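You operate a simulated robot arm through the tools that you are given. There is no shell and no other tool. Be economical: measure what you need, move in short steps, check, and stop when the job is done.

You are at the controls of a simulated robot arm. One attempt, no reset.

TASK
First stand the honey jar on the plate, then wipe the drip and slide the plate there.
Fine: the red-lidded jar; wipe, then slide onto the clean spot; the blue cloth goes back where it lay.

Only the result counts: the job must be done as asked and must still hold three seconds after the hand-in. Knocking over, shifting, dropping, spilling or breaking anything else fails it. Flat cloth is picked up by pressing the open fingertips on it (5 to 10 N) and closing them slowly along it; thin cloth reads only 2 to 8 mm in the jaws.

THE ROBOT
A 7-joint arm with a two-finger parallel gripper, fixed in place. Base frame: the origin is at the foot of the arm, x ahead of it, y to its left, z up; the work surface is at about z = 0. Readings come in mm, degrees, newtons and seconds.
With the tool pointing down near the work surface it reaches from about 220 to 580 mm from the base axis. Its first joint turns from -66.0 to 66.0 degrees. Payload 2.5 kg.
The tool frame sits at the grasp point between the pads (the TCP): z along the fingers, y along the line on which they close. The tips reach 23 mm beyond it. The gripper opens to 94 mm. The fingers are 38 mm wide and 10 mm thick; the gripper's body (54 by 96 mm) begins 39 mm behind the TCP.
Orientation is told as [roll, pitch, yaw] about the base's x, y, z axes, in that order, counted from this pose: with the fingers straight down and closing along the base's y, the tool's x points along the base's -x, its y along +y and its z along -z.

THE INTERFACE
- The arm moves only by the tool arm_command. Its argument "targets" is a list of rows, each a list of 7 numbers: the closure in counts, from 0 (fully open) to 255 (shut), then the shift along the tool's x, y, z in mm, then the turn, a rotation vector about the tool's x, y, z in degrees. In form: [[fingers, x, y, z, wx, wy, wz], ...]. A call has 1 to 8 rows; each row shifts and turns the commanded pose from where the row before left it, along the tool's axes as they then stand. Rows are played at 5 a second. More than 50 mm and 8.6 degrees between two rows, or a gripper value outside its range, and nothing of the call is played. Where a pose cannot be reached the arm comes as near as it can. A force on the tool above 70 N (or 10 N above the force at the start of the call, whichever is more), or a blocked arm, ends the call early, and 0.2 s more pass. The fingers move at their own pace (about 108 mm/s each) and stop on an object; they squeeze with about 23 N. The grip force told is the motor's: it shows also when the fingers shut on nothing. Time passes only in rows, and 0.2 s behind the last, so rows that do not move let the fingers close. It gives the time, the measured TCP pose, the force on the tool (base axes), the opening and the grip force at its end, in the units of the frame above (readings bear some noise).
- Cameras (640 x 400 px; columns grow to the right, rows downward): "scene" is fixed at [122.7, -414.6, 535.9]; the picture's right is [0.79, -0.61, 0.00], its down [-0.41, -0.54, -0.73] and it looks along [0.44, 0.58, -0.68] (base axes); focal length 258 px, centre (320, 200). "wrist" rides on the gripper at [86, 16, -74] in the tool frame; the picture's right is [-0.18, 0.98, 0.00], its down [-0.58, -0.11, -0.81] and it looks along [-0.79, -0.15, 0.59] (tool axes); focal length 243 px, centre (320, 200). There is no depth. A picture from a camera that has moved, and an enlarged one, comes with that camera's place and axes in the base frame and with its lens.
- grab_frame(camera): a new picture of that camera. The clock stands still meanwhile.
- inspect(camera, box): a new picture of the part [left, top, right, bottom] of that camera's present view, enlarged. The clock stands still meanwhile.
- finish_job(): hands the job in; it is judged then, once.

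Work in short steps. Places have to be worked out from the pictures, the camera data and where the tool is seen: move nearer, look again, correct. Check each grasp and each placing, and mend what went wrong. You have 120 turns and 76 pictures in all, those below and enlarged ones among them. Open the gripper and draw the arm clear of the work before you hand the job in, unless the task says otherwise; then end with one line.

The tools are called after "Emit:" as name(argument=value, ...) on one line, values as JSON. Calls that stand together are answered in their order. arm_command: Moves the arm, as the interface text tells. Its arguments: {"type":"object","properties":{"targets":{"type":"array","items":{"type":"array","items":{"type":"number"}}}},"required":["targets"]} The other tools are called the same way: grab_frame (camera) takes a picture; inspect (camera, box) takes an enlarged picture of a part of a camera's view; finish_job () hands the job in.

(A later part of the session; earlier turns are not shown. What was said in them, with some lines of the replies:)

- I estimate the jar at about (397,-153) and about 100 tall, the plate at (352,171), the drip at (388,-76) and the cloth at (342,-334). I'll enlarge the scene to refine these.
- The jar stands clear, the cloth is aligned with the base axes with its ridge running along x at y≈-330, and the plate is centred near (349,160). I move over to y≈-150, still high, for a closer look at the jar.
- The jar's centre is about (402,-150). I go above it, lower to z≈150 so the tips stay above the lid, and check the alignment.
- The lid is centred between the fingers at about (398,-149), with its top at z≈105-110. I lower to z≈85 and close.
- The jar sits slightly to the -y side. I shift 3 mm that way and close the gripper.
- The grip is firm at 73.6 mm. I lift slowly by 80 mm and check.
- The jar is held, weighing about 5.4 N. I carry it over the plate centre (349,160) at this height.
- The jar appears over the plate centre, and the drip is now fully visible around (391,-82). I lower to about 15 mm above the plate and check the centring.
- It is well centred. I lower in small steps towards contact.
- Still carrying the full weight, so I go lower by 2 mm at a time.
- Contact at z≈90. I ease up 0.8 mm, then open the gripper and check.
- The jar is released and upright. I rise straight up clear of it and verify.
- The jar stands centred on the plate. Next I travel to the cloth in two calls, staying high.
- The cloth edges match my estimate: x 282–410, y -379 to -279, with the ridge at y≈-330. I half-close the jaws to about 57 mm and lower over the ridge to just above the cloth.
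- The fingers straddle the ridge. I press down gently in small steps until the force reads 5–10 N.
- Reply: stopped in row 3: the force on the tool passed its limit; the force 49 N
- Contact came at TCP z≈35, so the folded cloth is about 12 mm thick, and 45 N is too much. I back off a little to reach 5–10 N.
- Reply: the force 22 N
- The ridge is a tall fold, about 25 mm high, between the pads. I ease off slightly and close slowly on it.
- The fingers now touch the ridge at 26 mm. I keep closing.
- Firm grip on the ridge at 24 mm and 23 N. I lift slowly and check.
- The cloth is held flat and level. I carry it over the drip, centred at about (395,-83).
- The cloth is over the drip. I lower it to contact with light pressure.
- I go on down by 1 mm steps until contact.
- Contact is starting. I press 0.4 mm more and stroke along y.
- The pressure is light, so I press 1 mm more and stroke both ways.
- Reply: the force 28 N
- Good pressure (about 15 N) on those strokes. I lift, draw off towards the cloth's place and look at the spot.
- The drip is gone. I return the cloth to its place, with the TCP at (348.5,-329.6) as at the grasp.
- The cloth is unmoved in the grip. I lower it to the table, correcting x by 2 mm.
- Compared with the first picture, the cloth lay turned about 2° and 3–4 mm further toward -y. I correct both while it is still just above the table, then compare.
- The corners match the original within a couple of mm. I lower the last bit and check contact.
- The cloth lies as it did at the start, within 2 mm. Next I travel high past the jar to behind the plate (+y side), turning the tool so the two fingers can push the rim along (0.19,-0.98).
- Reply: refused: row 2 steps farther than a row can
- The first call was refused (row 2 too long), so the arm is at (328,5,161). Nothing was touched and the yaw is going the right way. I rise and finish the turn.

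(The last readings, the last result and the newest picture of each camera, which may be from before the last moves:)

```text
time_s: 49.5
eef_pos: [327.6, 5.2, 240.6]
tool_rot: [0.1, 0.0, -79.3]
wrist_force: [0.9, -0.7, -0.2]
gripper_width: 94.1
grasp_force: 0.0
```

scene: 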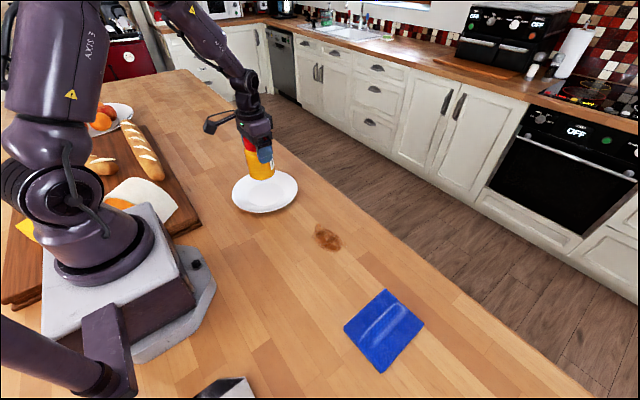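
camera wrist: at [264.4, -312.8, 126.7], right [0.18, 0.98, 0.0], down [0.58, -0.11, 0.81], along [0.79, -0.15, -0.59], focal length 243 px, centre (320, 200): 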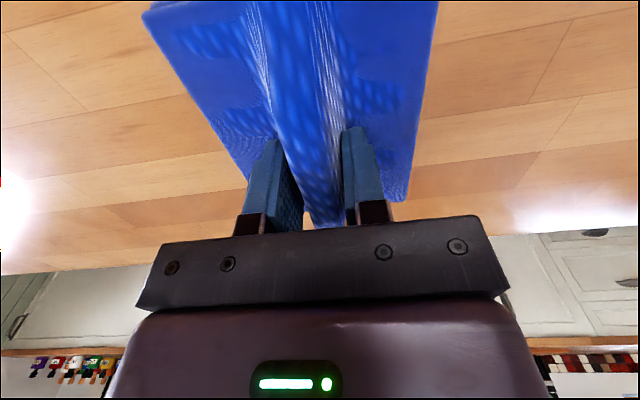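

Now I move over to behind the plate at (325,290), staying at z≈240.

Emit:
arm_command(targets=[[0, 30, 6, 0, 0, 0, 0], [0, 40, 7, 0, 0, 0, 0], [0, 45, 8, 0, 0, 0, 0], [0, 45, 8, 0, 0, 0, 0], [0, 45, 8, 0, 0, 0, 0], [0, 45, 8, 0, 0, 0, 0], [0, 30.6, 5.4, 0, 0, 0, 0], [0, 0, 0, 0, 0, 0, 0]])

Emit:
grab_frame(camera="wrist")

Emit:
grab_frame(camera="scene")

```text
time_s: 51.4
eef_pos: [325.9, 292.6, 240.3]
tool_rot: [-0.1, 0.0, -79.1]
wrist_force: [-0.1, 0.1, -0.5]
gripper_width: 94.1
grasp_force: 0.0
```

```text
39 pictures are left
camera wrist: at [325.5, 379.9, 313.9], right [1.0, 0.0, 0.0], down [0.0, -0.59, 0.81], along [0.0, -0.81, -0.59], focal length 243 px, centre (320, 200)
```

wrist: 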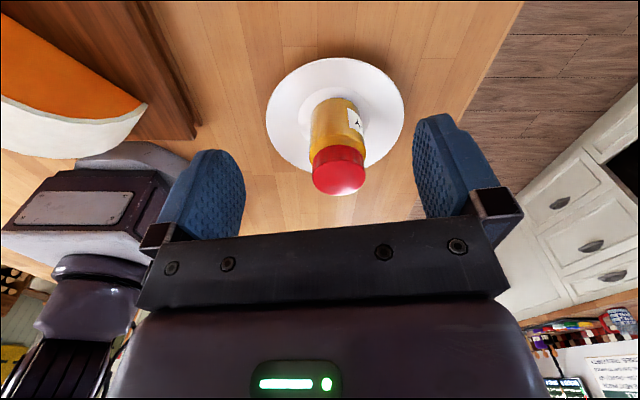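

```text
38 pictures are left
```

scene: 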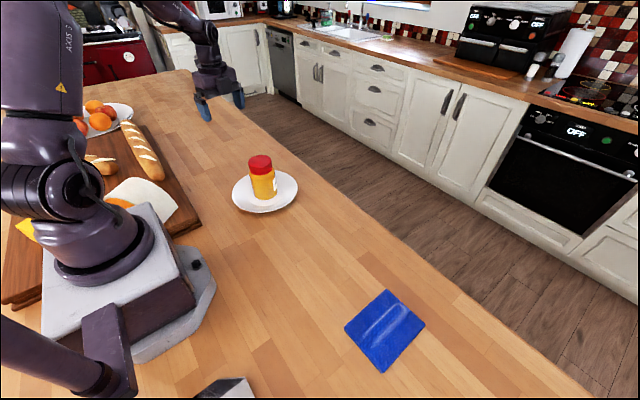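

The plate centre is confirmed near (348,158). I lower behind it, first to z≈40.

Emit:
arm_command(targets=[[0, 0, 0, 40, 0, 0, 0], [0, 0, 0, 40, 0, 0, 0], [0, 0, 0, 40, 0, 0, 0], [0, 0, 0, 40, 0, 0, 0], [0, 0, 0, 40, 0, 0, 0], [0, 0, 0, 0, 0, 0, 0]])

Emit:
grab_frame(camera="wrist")

Emit:
inspect(camera="scene", box=[170, 60, 350, 230])

```text
time_s: 52.8
eef_pos: [324.7, 291.3, 40.3]
tool_rot: [0.0, 0.0, -79.1]
wrist_force: [-0.1, 0.0, 0.0]
gripper_width: 93.8
grasp_force: 0.0
```

```text
37 pictures are left
camera wrist: at [323.9, 379.1, 113.6], right [1.0, 0.01, 0.0], down [0.0, -0.59, 0.81], along [0.0, -0.81, -0.59], focal length 243 px, centre (320, 200)
```

wrist: 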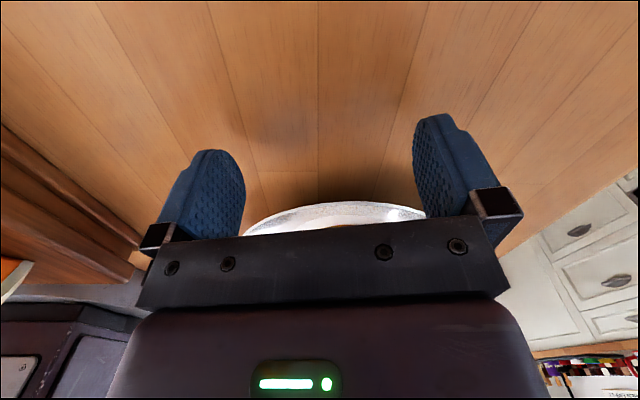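

```text
2.35 times, centred on (260, 145) of scene
camera zoom: at [122.7, -414.6, 535.9], right [0.79, -0.61, 0.0], down [-0.41, -0.54, -0.73], along [0.44, 0.58, -0.68], focal length 606 px, centre (461, 329)
```

zoom: 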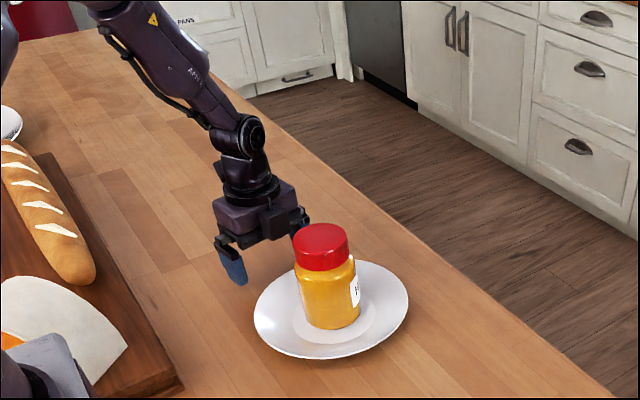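

Good alignment. I lower so the tips are 5–6 mm above the table, then approach the rim.

Emit:
arm_command(targets=[[0, 0, 0, 11, 0, 0, 0], [0, 0, 0, 0, 0, 0, 0], [0, -8, 0, 0, 0, 0, 0], [0, -6, 0, 0, 0, 0, 0], [0, -4, 0, 0, 0, 0, 0], [0, 0, 0, 0, 0, 0, 0]])

Emit:
arm_command(targets=[[0, -4, 0, 0, 0, 0, 0], [0, -4, 0, 0, 0, 0, 0], [0, -4, 0, 0, 0, 0, 0], [0, 0, 0, 0, 0, 0, 0]])

Emit:
inspect(camera="scene", box=[190, 90, 330, 230])

Emit:
grab_frame(camera="wrist")

```text
time_s: 54.1
eef_pos: [327.2, 273.4, 29.3]
tool_rot: [0.0, 0.1, -79.1]
wrist_force: [0.4, 0.4, -1.1]
gripper_width: 94.0
grasp_force: 0.0
```

```text
time_s: 55.1
eef_pos: [329.6, 261.6, 30.1]
tool_rot: [0.0, 0.0, -79.1]
wrist_force: [0.1, -0.5, 0.5]
gripper_width: 94.1
grasp_force: 0.1
```

```text
2.86 times, centred on (260, 160) of scene
camera zoom: at [122.7, -414.6, 535.9], right [0.79, -0.61, 0.0], down [-0.41, -0.54, -0.73], along [0.44, 0.58, -0.68], focal length 736 px, centre (491, 314)
```

zoom: 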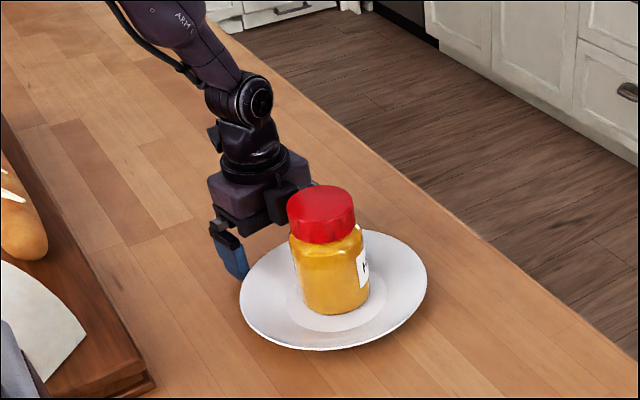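

```text
34 pictures are left
camera wrist: at [329.0, 349.6, 103.6], right [1.0, 0.0, 0.0], down [0.0, -0.59, 0.81], along [0.0, -0.81, -0.59], focal length 243 px, centre (320, 200)
```

wrist: 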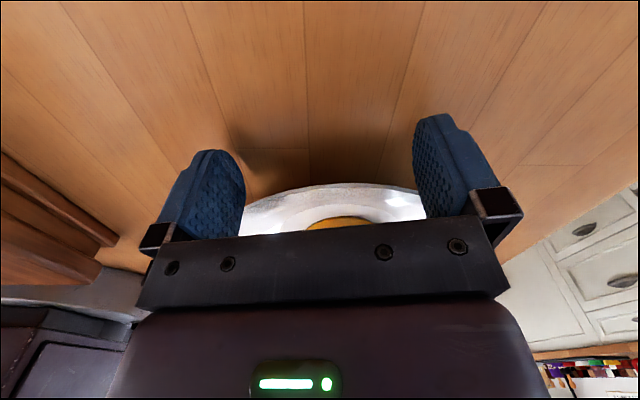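

The fingers are about to touch the rim. I continue in small steps until contact and the start of the slide.

Emit:
arm_command(targets=[[0, -3, 0, 0, 0, 0, 0], [0, -3, 0, 0, 0, 0, 0], [0, -3, 0, 0, 0, 0, 0], [0, -3, 0, 0, 0, 0, 0], [0, -3, 0, 0, 0, 0, 0], [0, -3, 0, 0, 0, 0, 0]])

Emit:
inspect(camera="scene", box=[190, 90, 330, 230])

```text
time_s: 56.5
eef_pos: [333.7, 244.5, 29.8]
tool_rot: [0.1, 0.1, -79.2]
wrist_force: [-0.4, 3.9, 1.6]
gripper_width: 93.9
grasp_force: 0.0
```

```text
2.86 times, centred on (260, 160) of scene
camera zoom: at [122.7, -414.6, 535.9], right [0.79, -0.61, 0.0], down [-0.41, -0.54, -0.73], along [0.44, 0.58, -0.68], focal length 736 px, centre (491, 314)
```

zoom: 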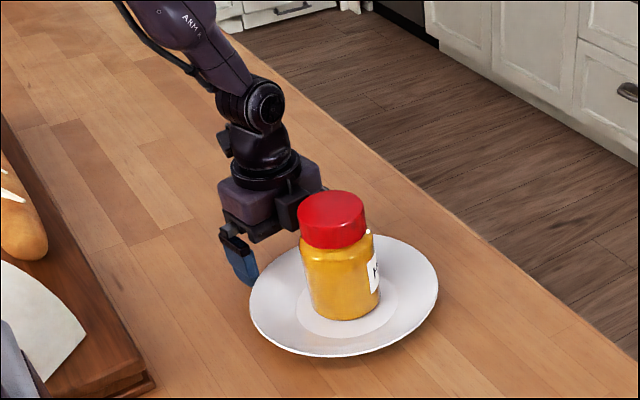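

The plate slides with the jar steady on it (push about 4 N). I continue at 30 mm/s and check.

Emit:
arm_command(targets=[[0, -4, 0, 0, 0, 0, 0], [0, -6, 0, 0, 0, 0, 0], [0, -6, 0, 0, 0, 0, 0], [0, -6, 0, 0, 0, 0, 0], [0, -6, 0, 0, 0, 0, 0], [0, -6, 0, 0, 0, 0, 0], [0, -6, 0, 0, 0, 0, 0], [0, -4, 0, 0, 0, 0, 0]])

Emit:
inspect(camera="scene", box=[190, 90, 390, 290])

Emit:
grab_frame(camera="wrist")

```text
time_s: 58.4
eef_pos: [343.0, 201.6, 30.4]
tool_rot: [0.0, 0.1, -79.3]
wrist_force: [-0.4, 4.0, 1.0]
gripper_width: 94.1
grasp_force: 0.0
```

```text
2.00 times, centred on (290, 190) of scene
camera zoom: at [122.7, -414.6, 535.9], right [0.79, -0.61, 0.0], down [-0.41, -0.54, -0.73], along [0.44, 0.58, -0.68], focal length 515 px, centre (380, 220)
```

zoom: 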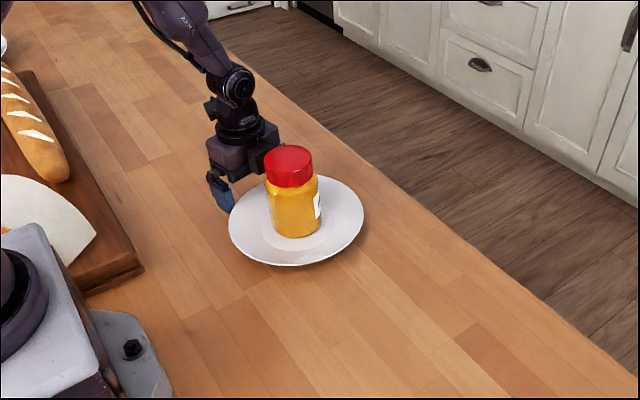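

```text
31 pictures are left
camera wrist: at [341.1, 289.4, 103.9], right [1.0, 0.0, 0.0], down [0.0, -0.59, 0.81], along [0.0, -0.81, -0.59], focal length 243 px, centre (320, 200)
```

wrist: 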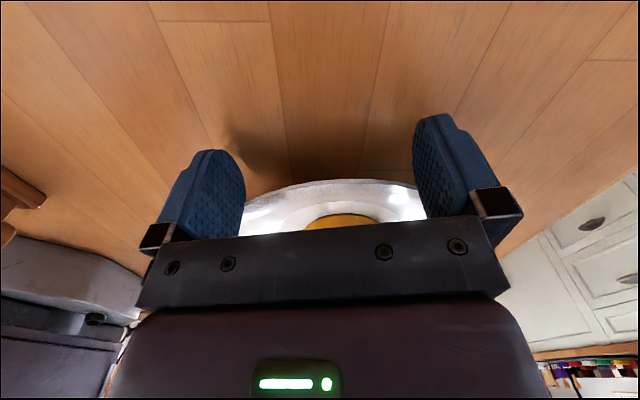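

Stable; the plate centre is now about (359,100), heading straight for the spot. I push on.

Emit:
arm_command(targets=[[0, -4, 0, 0, 0, 0, 0], [0, -7, 0, 0, 0, 0, 0], [0, -7, 0, 0, 0, 0, 0], [0, -7, 0, 0, 0, 0, 0], [0, -7, 0, 0, 0, 0, 0], [0, -7, 0, 0, 0, 0, 0], [0, -7, 0, 0, 0, 0, 0], [0, -4, 0, 0, 0, 0, 0]])

Emit:
arm_command(targets=[[0, -4, 0, 0, 0, 0, 0], [0, -7, 0, 0, 0, 0, 0], [0, -7, 0, 0, 0, 0, 0], [0, -7, 0, 0, 0, 0, 0], [0, -7, 0, 0, 0, 0, 0], [0, -7, 0, 0, 0, 0, 0], [0, -7, 0, 0, 0, 0, 0], [0, -4, 0, 0, 0, 0, 0]])

Emit:
inspect(camera="scene", box=[210, 110, 410, 290])

```text
time_s: 60.1
eef_pos: [351.7, 149.9, 30.4]
tool_rot: [-0.1, 0.0, -79.2]
wrist_force: [-0.7, 2.6, -1.4]
gripper_width: 93.9
grasp_force: 0.1
```

```text
time_s: 62.0
eef_pos: [360.0, 102.4, 28.8]
tool_rot: [0.0, 0.1, -79.1]
wrist_force: [-0.2, 4.3, 0.7]
gripper_width: 93.7
grasp_force: 0.1
```

```text
2.22 times, centred on (310, 200) of scene
camera zoom: at [122.7, -414.6, 535.9], right [0.79, -0.61, 0.0], down [-0.41, -0.54, -0.73], along [0.44, 0.58, -0.68], focal length 573 px, centre (342, 200)
```

zoom: 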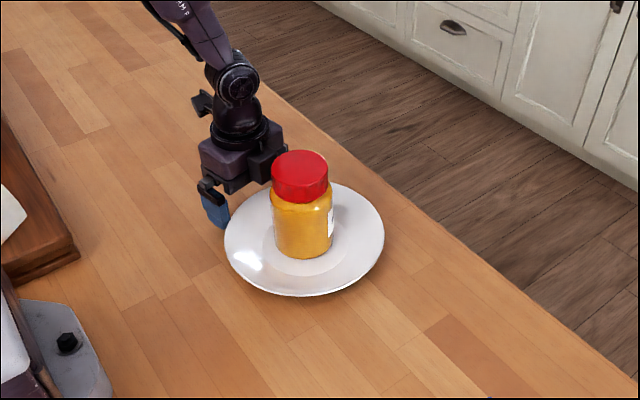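

The plate centre is at about (377,-2), with about 84 mm remaining. I push 78 mm more, then measure.

Emit:
arm_command(targets=[[0, -4, 0, 0, 0, 0, 0], [0, -7, 0, 0, 0, 0, 0], [0, -7, 0, 0, 0, 0, 0], [0, -7, 0, 0, 0, 0, 0], [0, -7, 0, 0, 0, 0, 0], [0, -7, 0, 0, 0, 0, 0], [0, -7, 0, 0, 0, 0, 0], [0, -4, 0, 0, 0, 0, 0]])

Emit:
arm_command(targets=[[0, -4, 0, 0, 0, 0, 0], [0, -6, 0, 0, 0, 0, 0], [0, -6, 0, 0, 0, 0, 0], [0, -5, 0, 0, 0, 0, 0], [0, -4, 0, 0, 0, 0, 0], [0, -3, 0, 0, 0, 0, 0], [0, 0, 0, 0, 0, 0, 0]])

Emit:
inspect(camera="scene", box=[240, 150, 440, 290])

```text
time_s: 63.8
eef_pos: [370.4, 54.0, 30.6]
tool_rot: [-0.1, 0.1, -79.2]
wrist_force: [-5.2, 9.2, 16.4]
gripper_width: 93.9
grasp_force: 0.2
```

```text
time_s: 65.3
eef_pos: [376.5, 26.3, 29.5]
tool_rot: [0.1, 0.1, -79.0]
wrist_force: [-1.7, 8.5, 11.9]
gripper_width: 94.2
grasp_force: 0.0
```

```text
2.86 times, centred on (340, 220) of scene
camera zoom: at [122.7, -414.7, 536.0], right [0.79, -0.61, 0.0], down [-0.41, -0.54, -0.73], along [0.44, 0.58, -0.68], focal length 736 px, centre (263, 143)
```

zoom: 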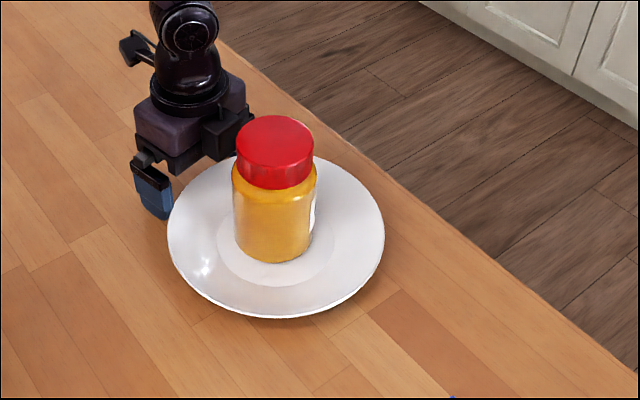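

The plate centre is near (392,-78), so about 5 mm more is needed. There is some upward force on the fingers, so I raise 1 mm and push gently.

Emit:
arm_command(targets=[[0, 0, 0, -1, 0, 0, 0], [0, -2, 0, 0, 0, 0, 0], [0, -2, 0, 0, 0, 0, 0], [0, -1.5, 0, 0, 0, 0, 0], [0, 0, 0, 0, 0, 0, 0]])

Emit:
inspect(camera="scene", box=[240, 150, 440, 290])

Emit:
inspect(camera="wrist", box=[140, 60, 540, 310])

```text
time_s: 66.5
eef_pos: [376.9, 19.7, 29.6]
tool_rot: [-0.1, 0.0, -79.1]
wrist_force: [-2.7, 3.9, -0.2]
gripper_width: 94.0
grasp_force: 0.0
```

```text
2.86 times, centred on (340, 220) of scene
camera zoom: at [122.7, -414.6, 535.9], right [0.79, -0.61, 0.0], down [-0.41, -0.54, -0.73], along [0.44, 0.58, -0.68], focal length 736 px, centre (263, 143)
```

zoom: 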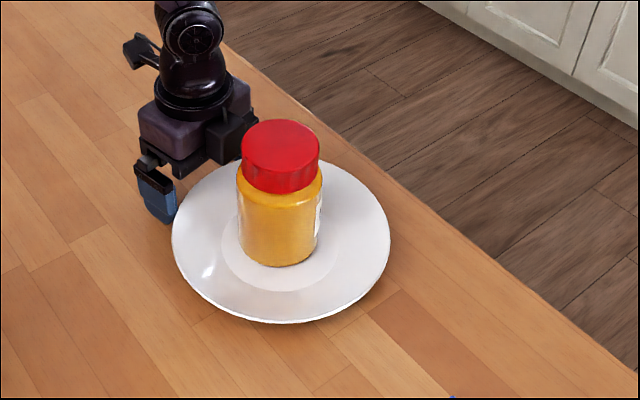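

```text
1.60 times, centred on (340, 185) of wrist
camera zoom: at [375.5, 107.7, 103.5], right [1.0, 0.0, 0.0], down [0.0, -0.59, 0.81], along [0.0, -0.81, -0.59], focal length 388 px, centre (288, 224)
```

zoom: 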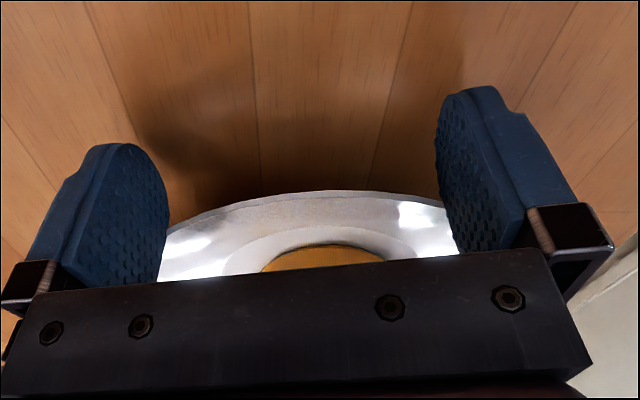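

The plate is now centred on the wiped spot. I back straight off, then rise clear.

Emit:
arm_command(targets=[[0, 5, 0, 0, 0, 0, 0], [0, 15, 0, 0, 0, 0, 0], [0, 30, 0, 0, 0, 0, 0], [0, 40, 0, 0, 0, 0, 0], [0, 0, 0, -40, 0, 0, 0], [0, 0, 0, -45, 0, 0, 0], [0, 0, 0, -45, 0, 0, 0], [0, 45, 0, 0, 0, 0, 0]])

Emit:
arm_command(targets=[[0, 45, 0, 0, 0, 0, 0], [0, 0, 0, -40, 0, 0, 0], [0, 0, 0, 0, 0, 0, 0], [0, 0, 0, 0, 0, 0, 0]])

Emit:
grab_frame(camera="scene")

Emit:
inspect(camera="scene", box=[240, 150, 440, 290])

Emit:
grab_frame(camera="wrist")

```text
time_s: 68.3
eef_pos: [351.0, 153.4, 161.6]
tool_rot: [0.1, 0.0, -79.2]
wrist_force: [0.1, 0.0, 0.9]
gripper_width: 94.2
grasp_force: 0.1
```

```text
time_s: 69.3
eef_pos: [342.9, 197.6, 202.8]
tool_rot: [0.0, 0.0, -79.1]
wrist_force: [0.3, 0.1, -0.6]
gripper_width: 94.3
grasp_force: 0.1
```

```text
26 pictures are left
```

scene: 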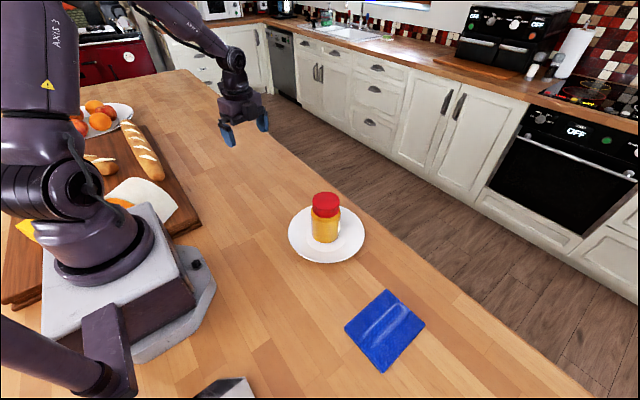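

```text
2.86 times, centred on (340, 220) of scene
camera zoom: at [122.7, -414.6, 535.9], right [0.79, -0.61, 0.0], down [-0.41, -0.54, -0.73], along [0.44, 0.58, -0.68], focal length 736 px, centre (263, 143)
```

zoom: 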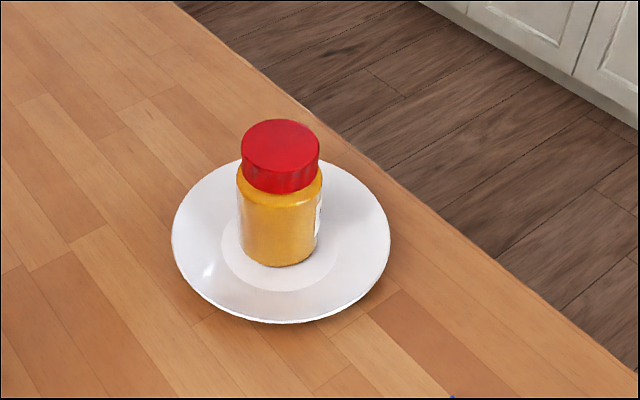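

```text
24 pictures are left
camera wrist: at [341.8, 284.8, 276.8], right [1.0, 0.0, 0.0], down [0.0, -0.59, 0.81], along [0.0, -0.81, -0.59], focal length 243 px, centre (320, 200)
```

wrist: 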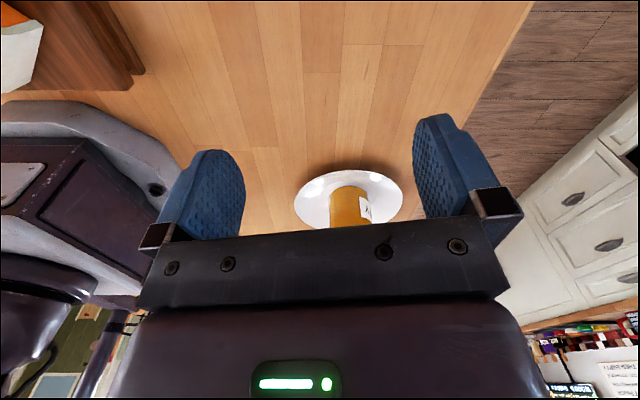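

The jar stands centred on the plate, the plate covers the clean spot, the cloth is back in place, and the arm is clear with the gripper open. I hand in the job.

Emit:
finish_job()

```text
The job is handed in.
```

The jar is standing on the plate, the drip is wiped up, the plate has been slid onto the clean spot, and the blue cloth is back within about 2 mm of where it lay.
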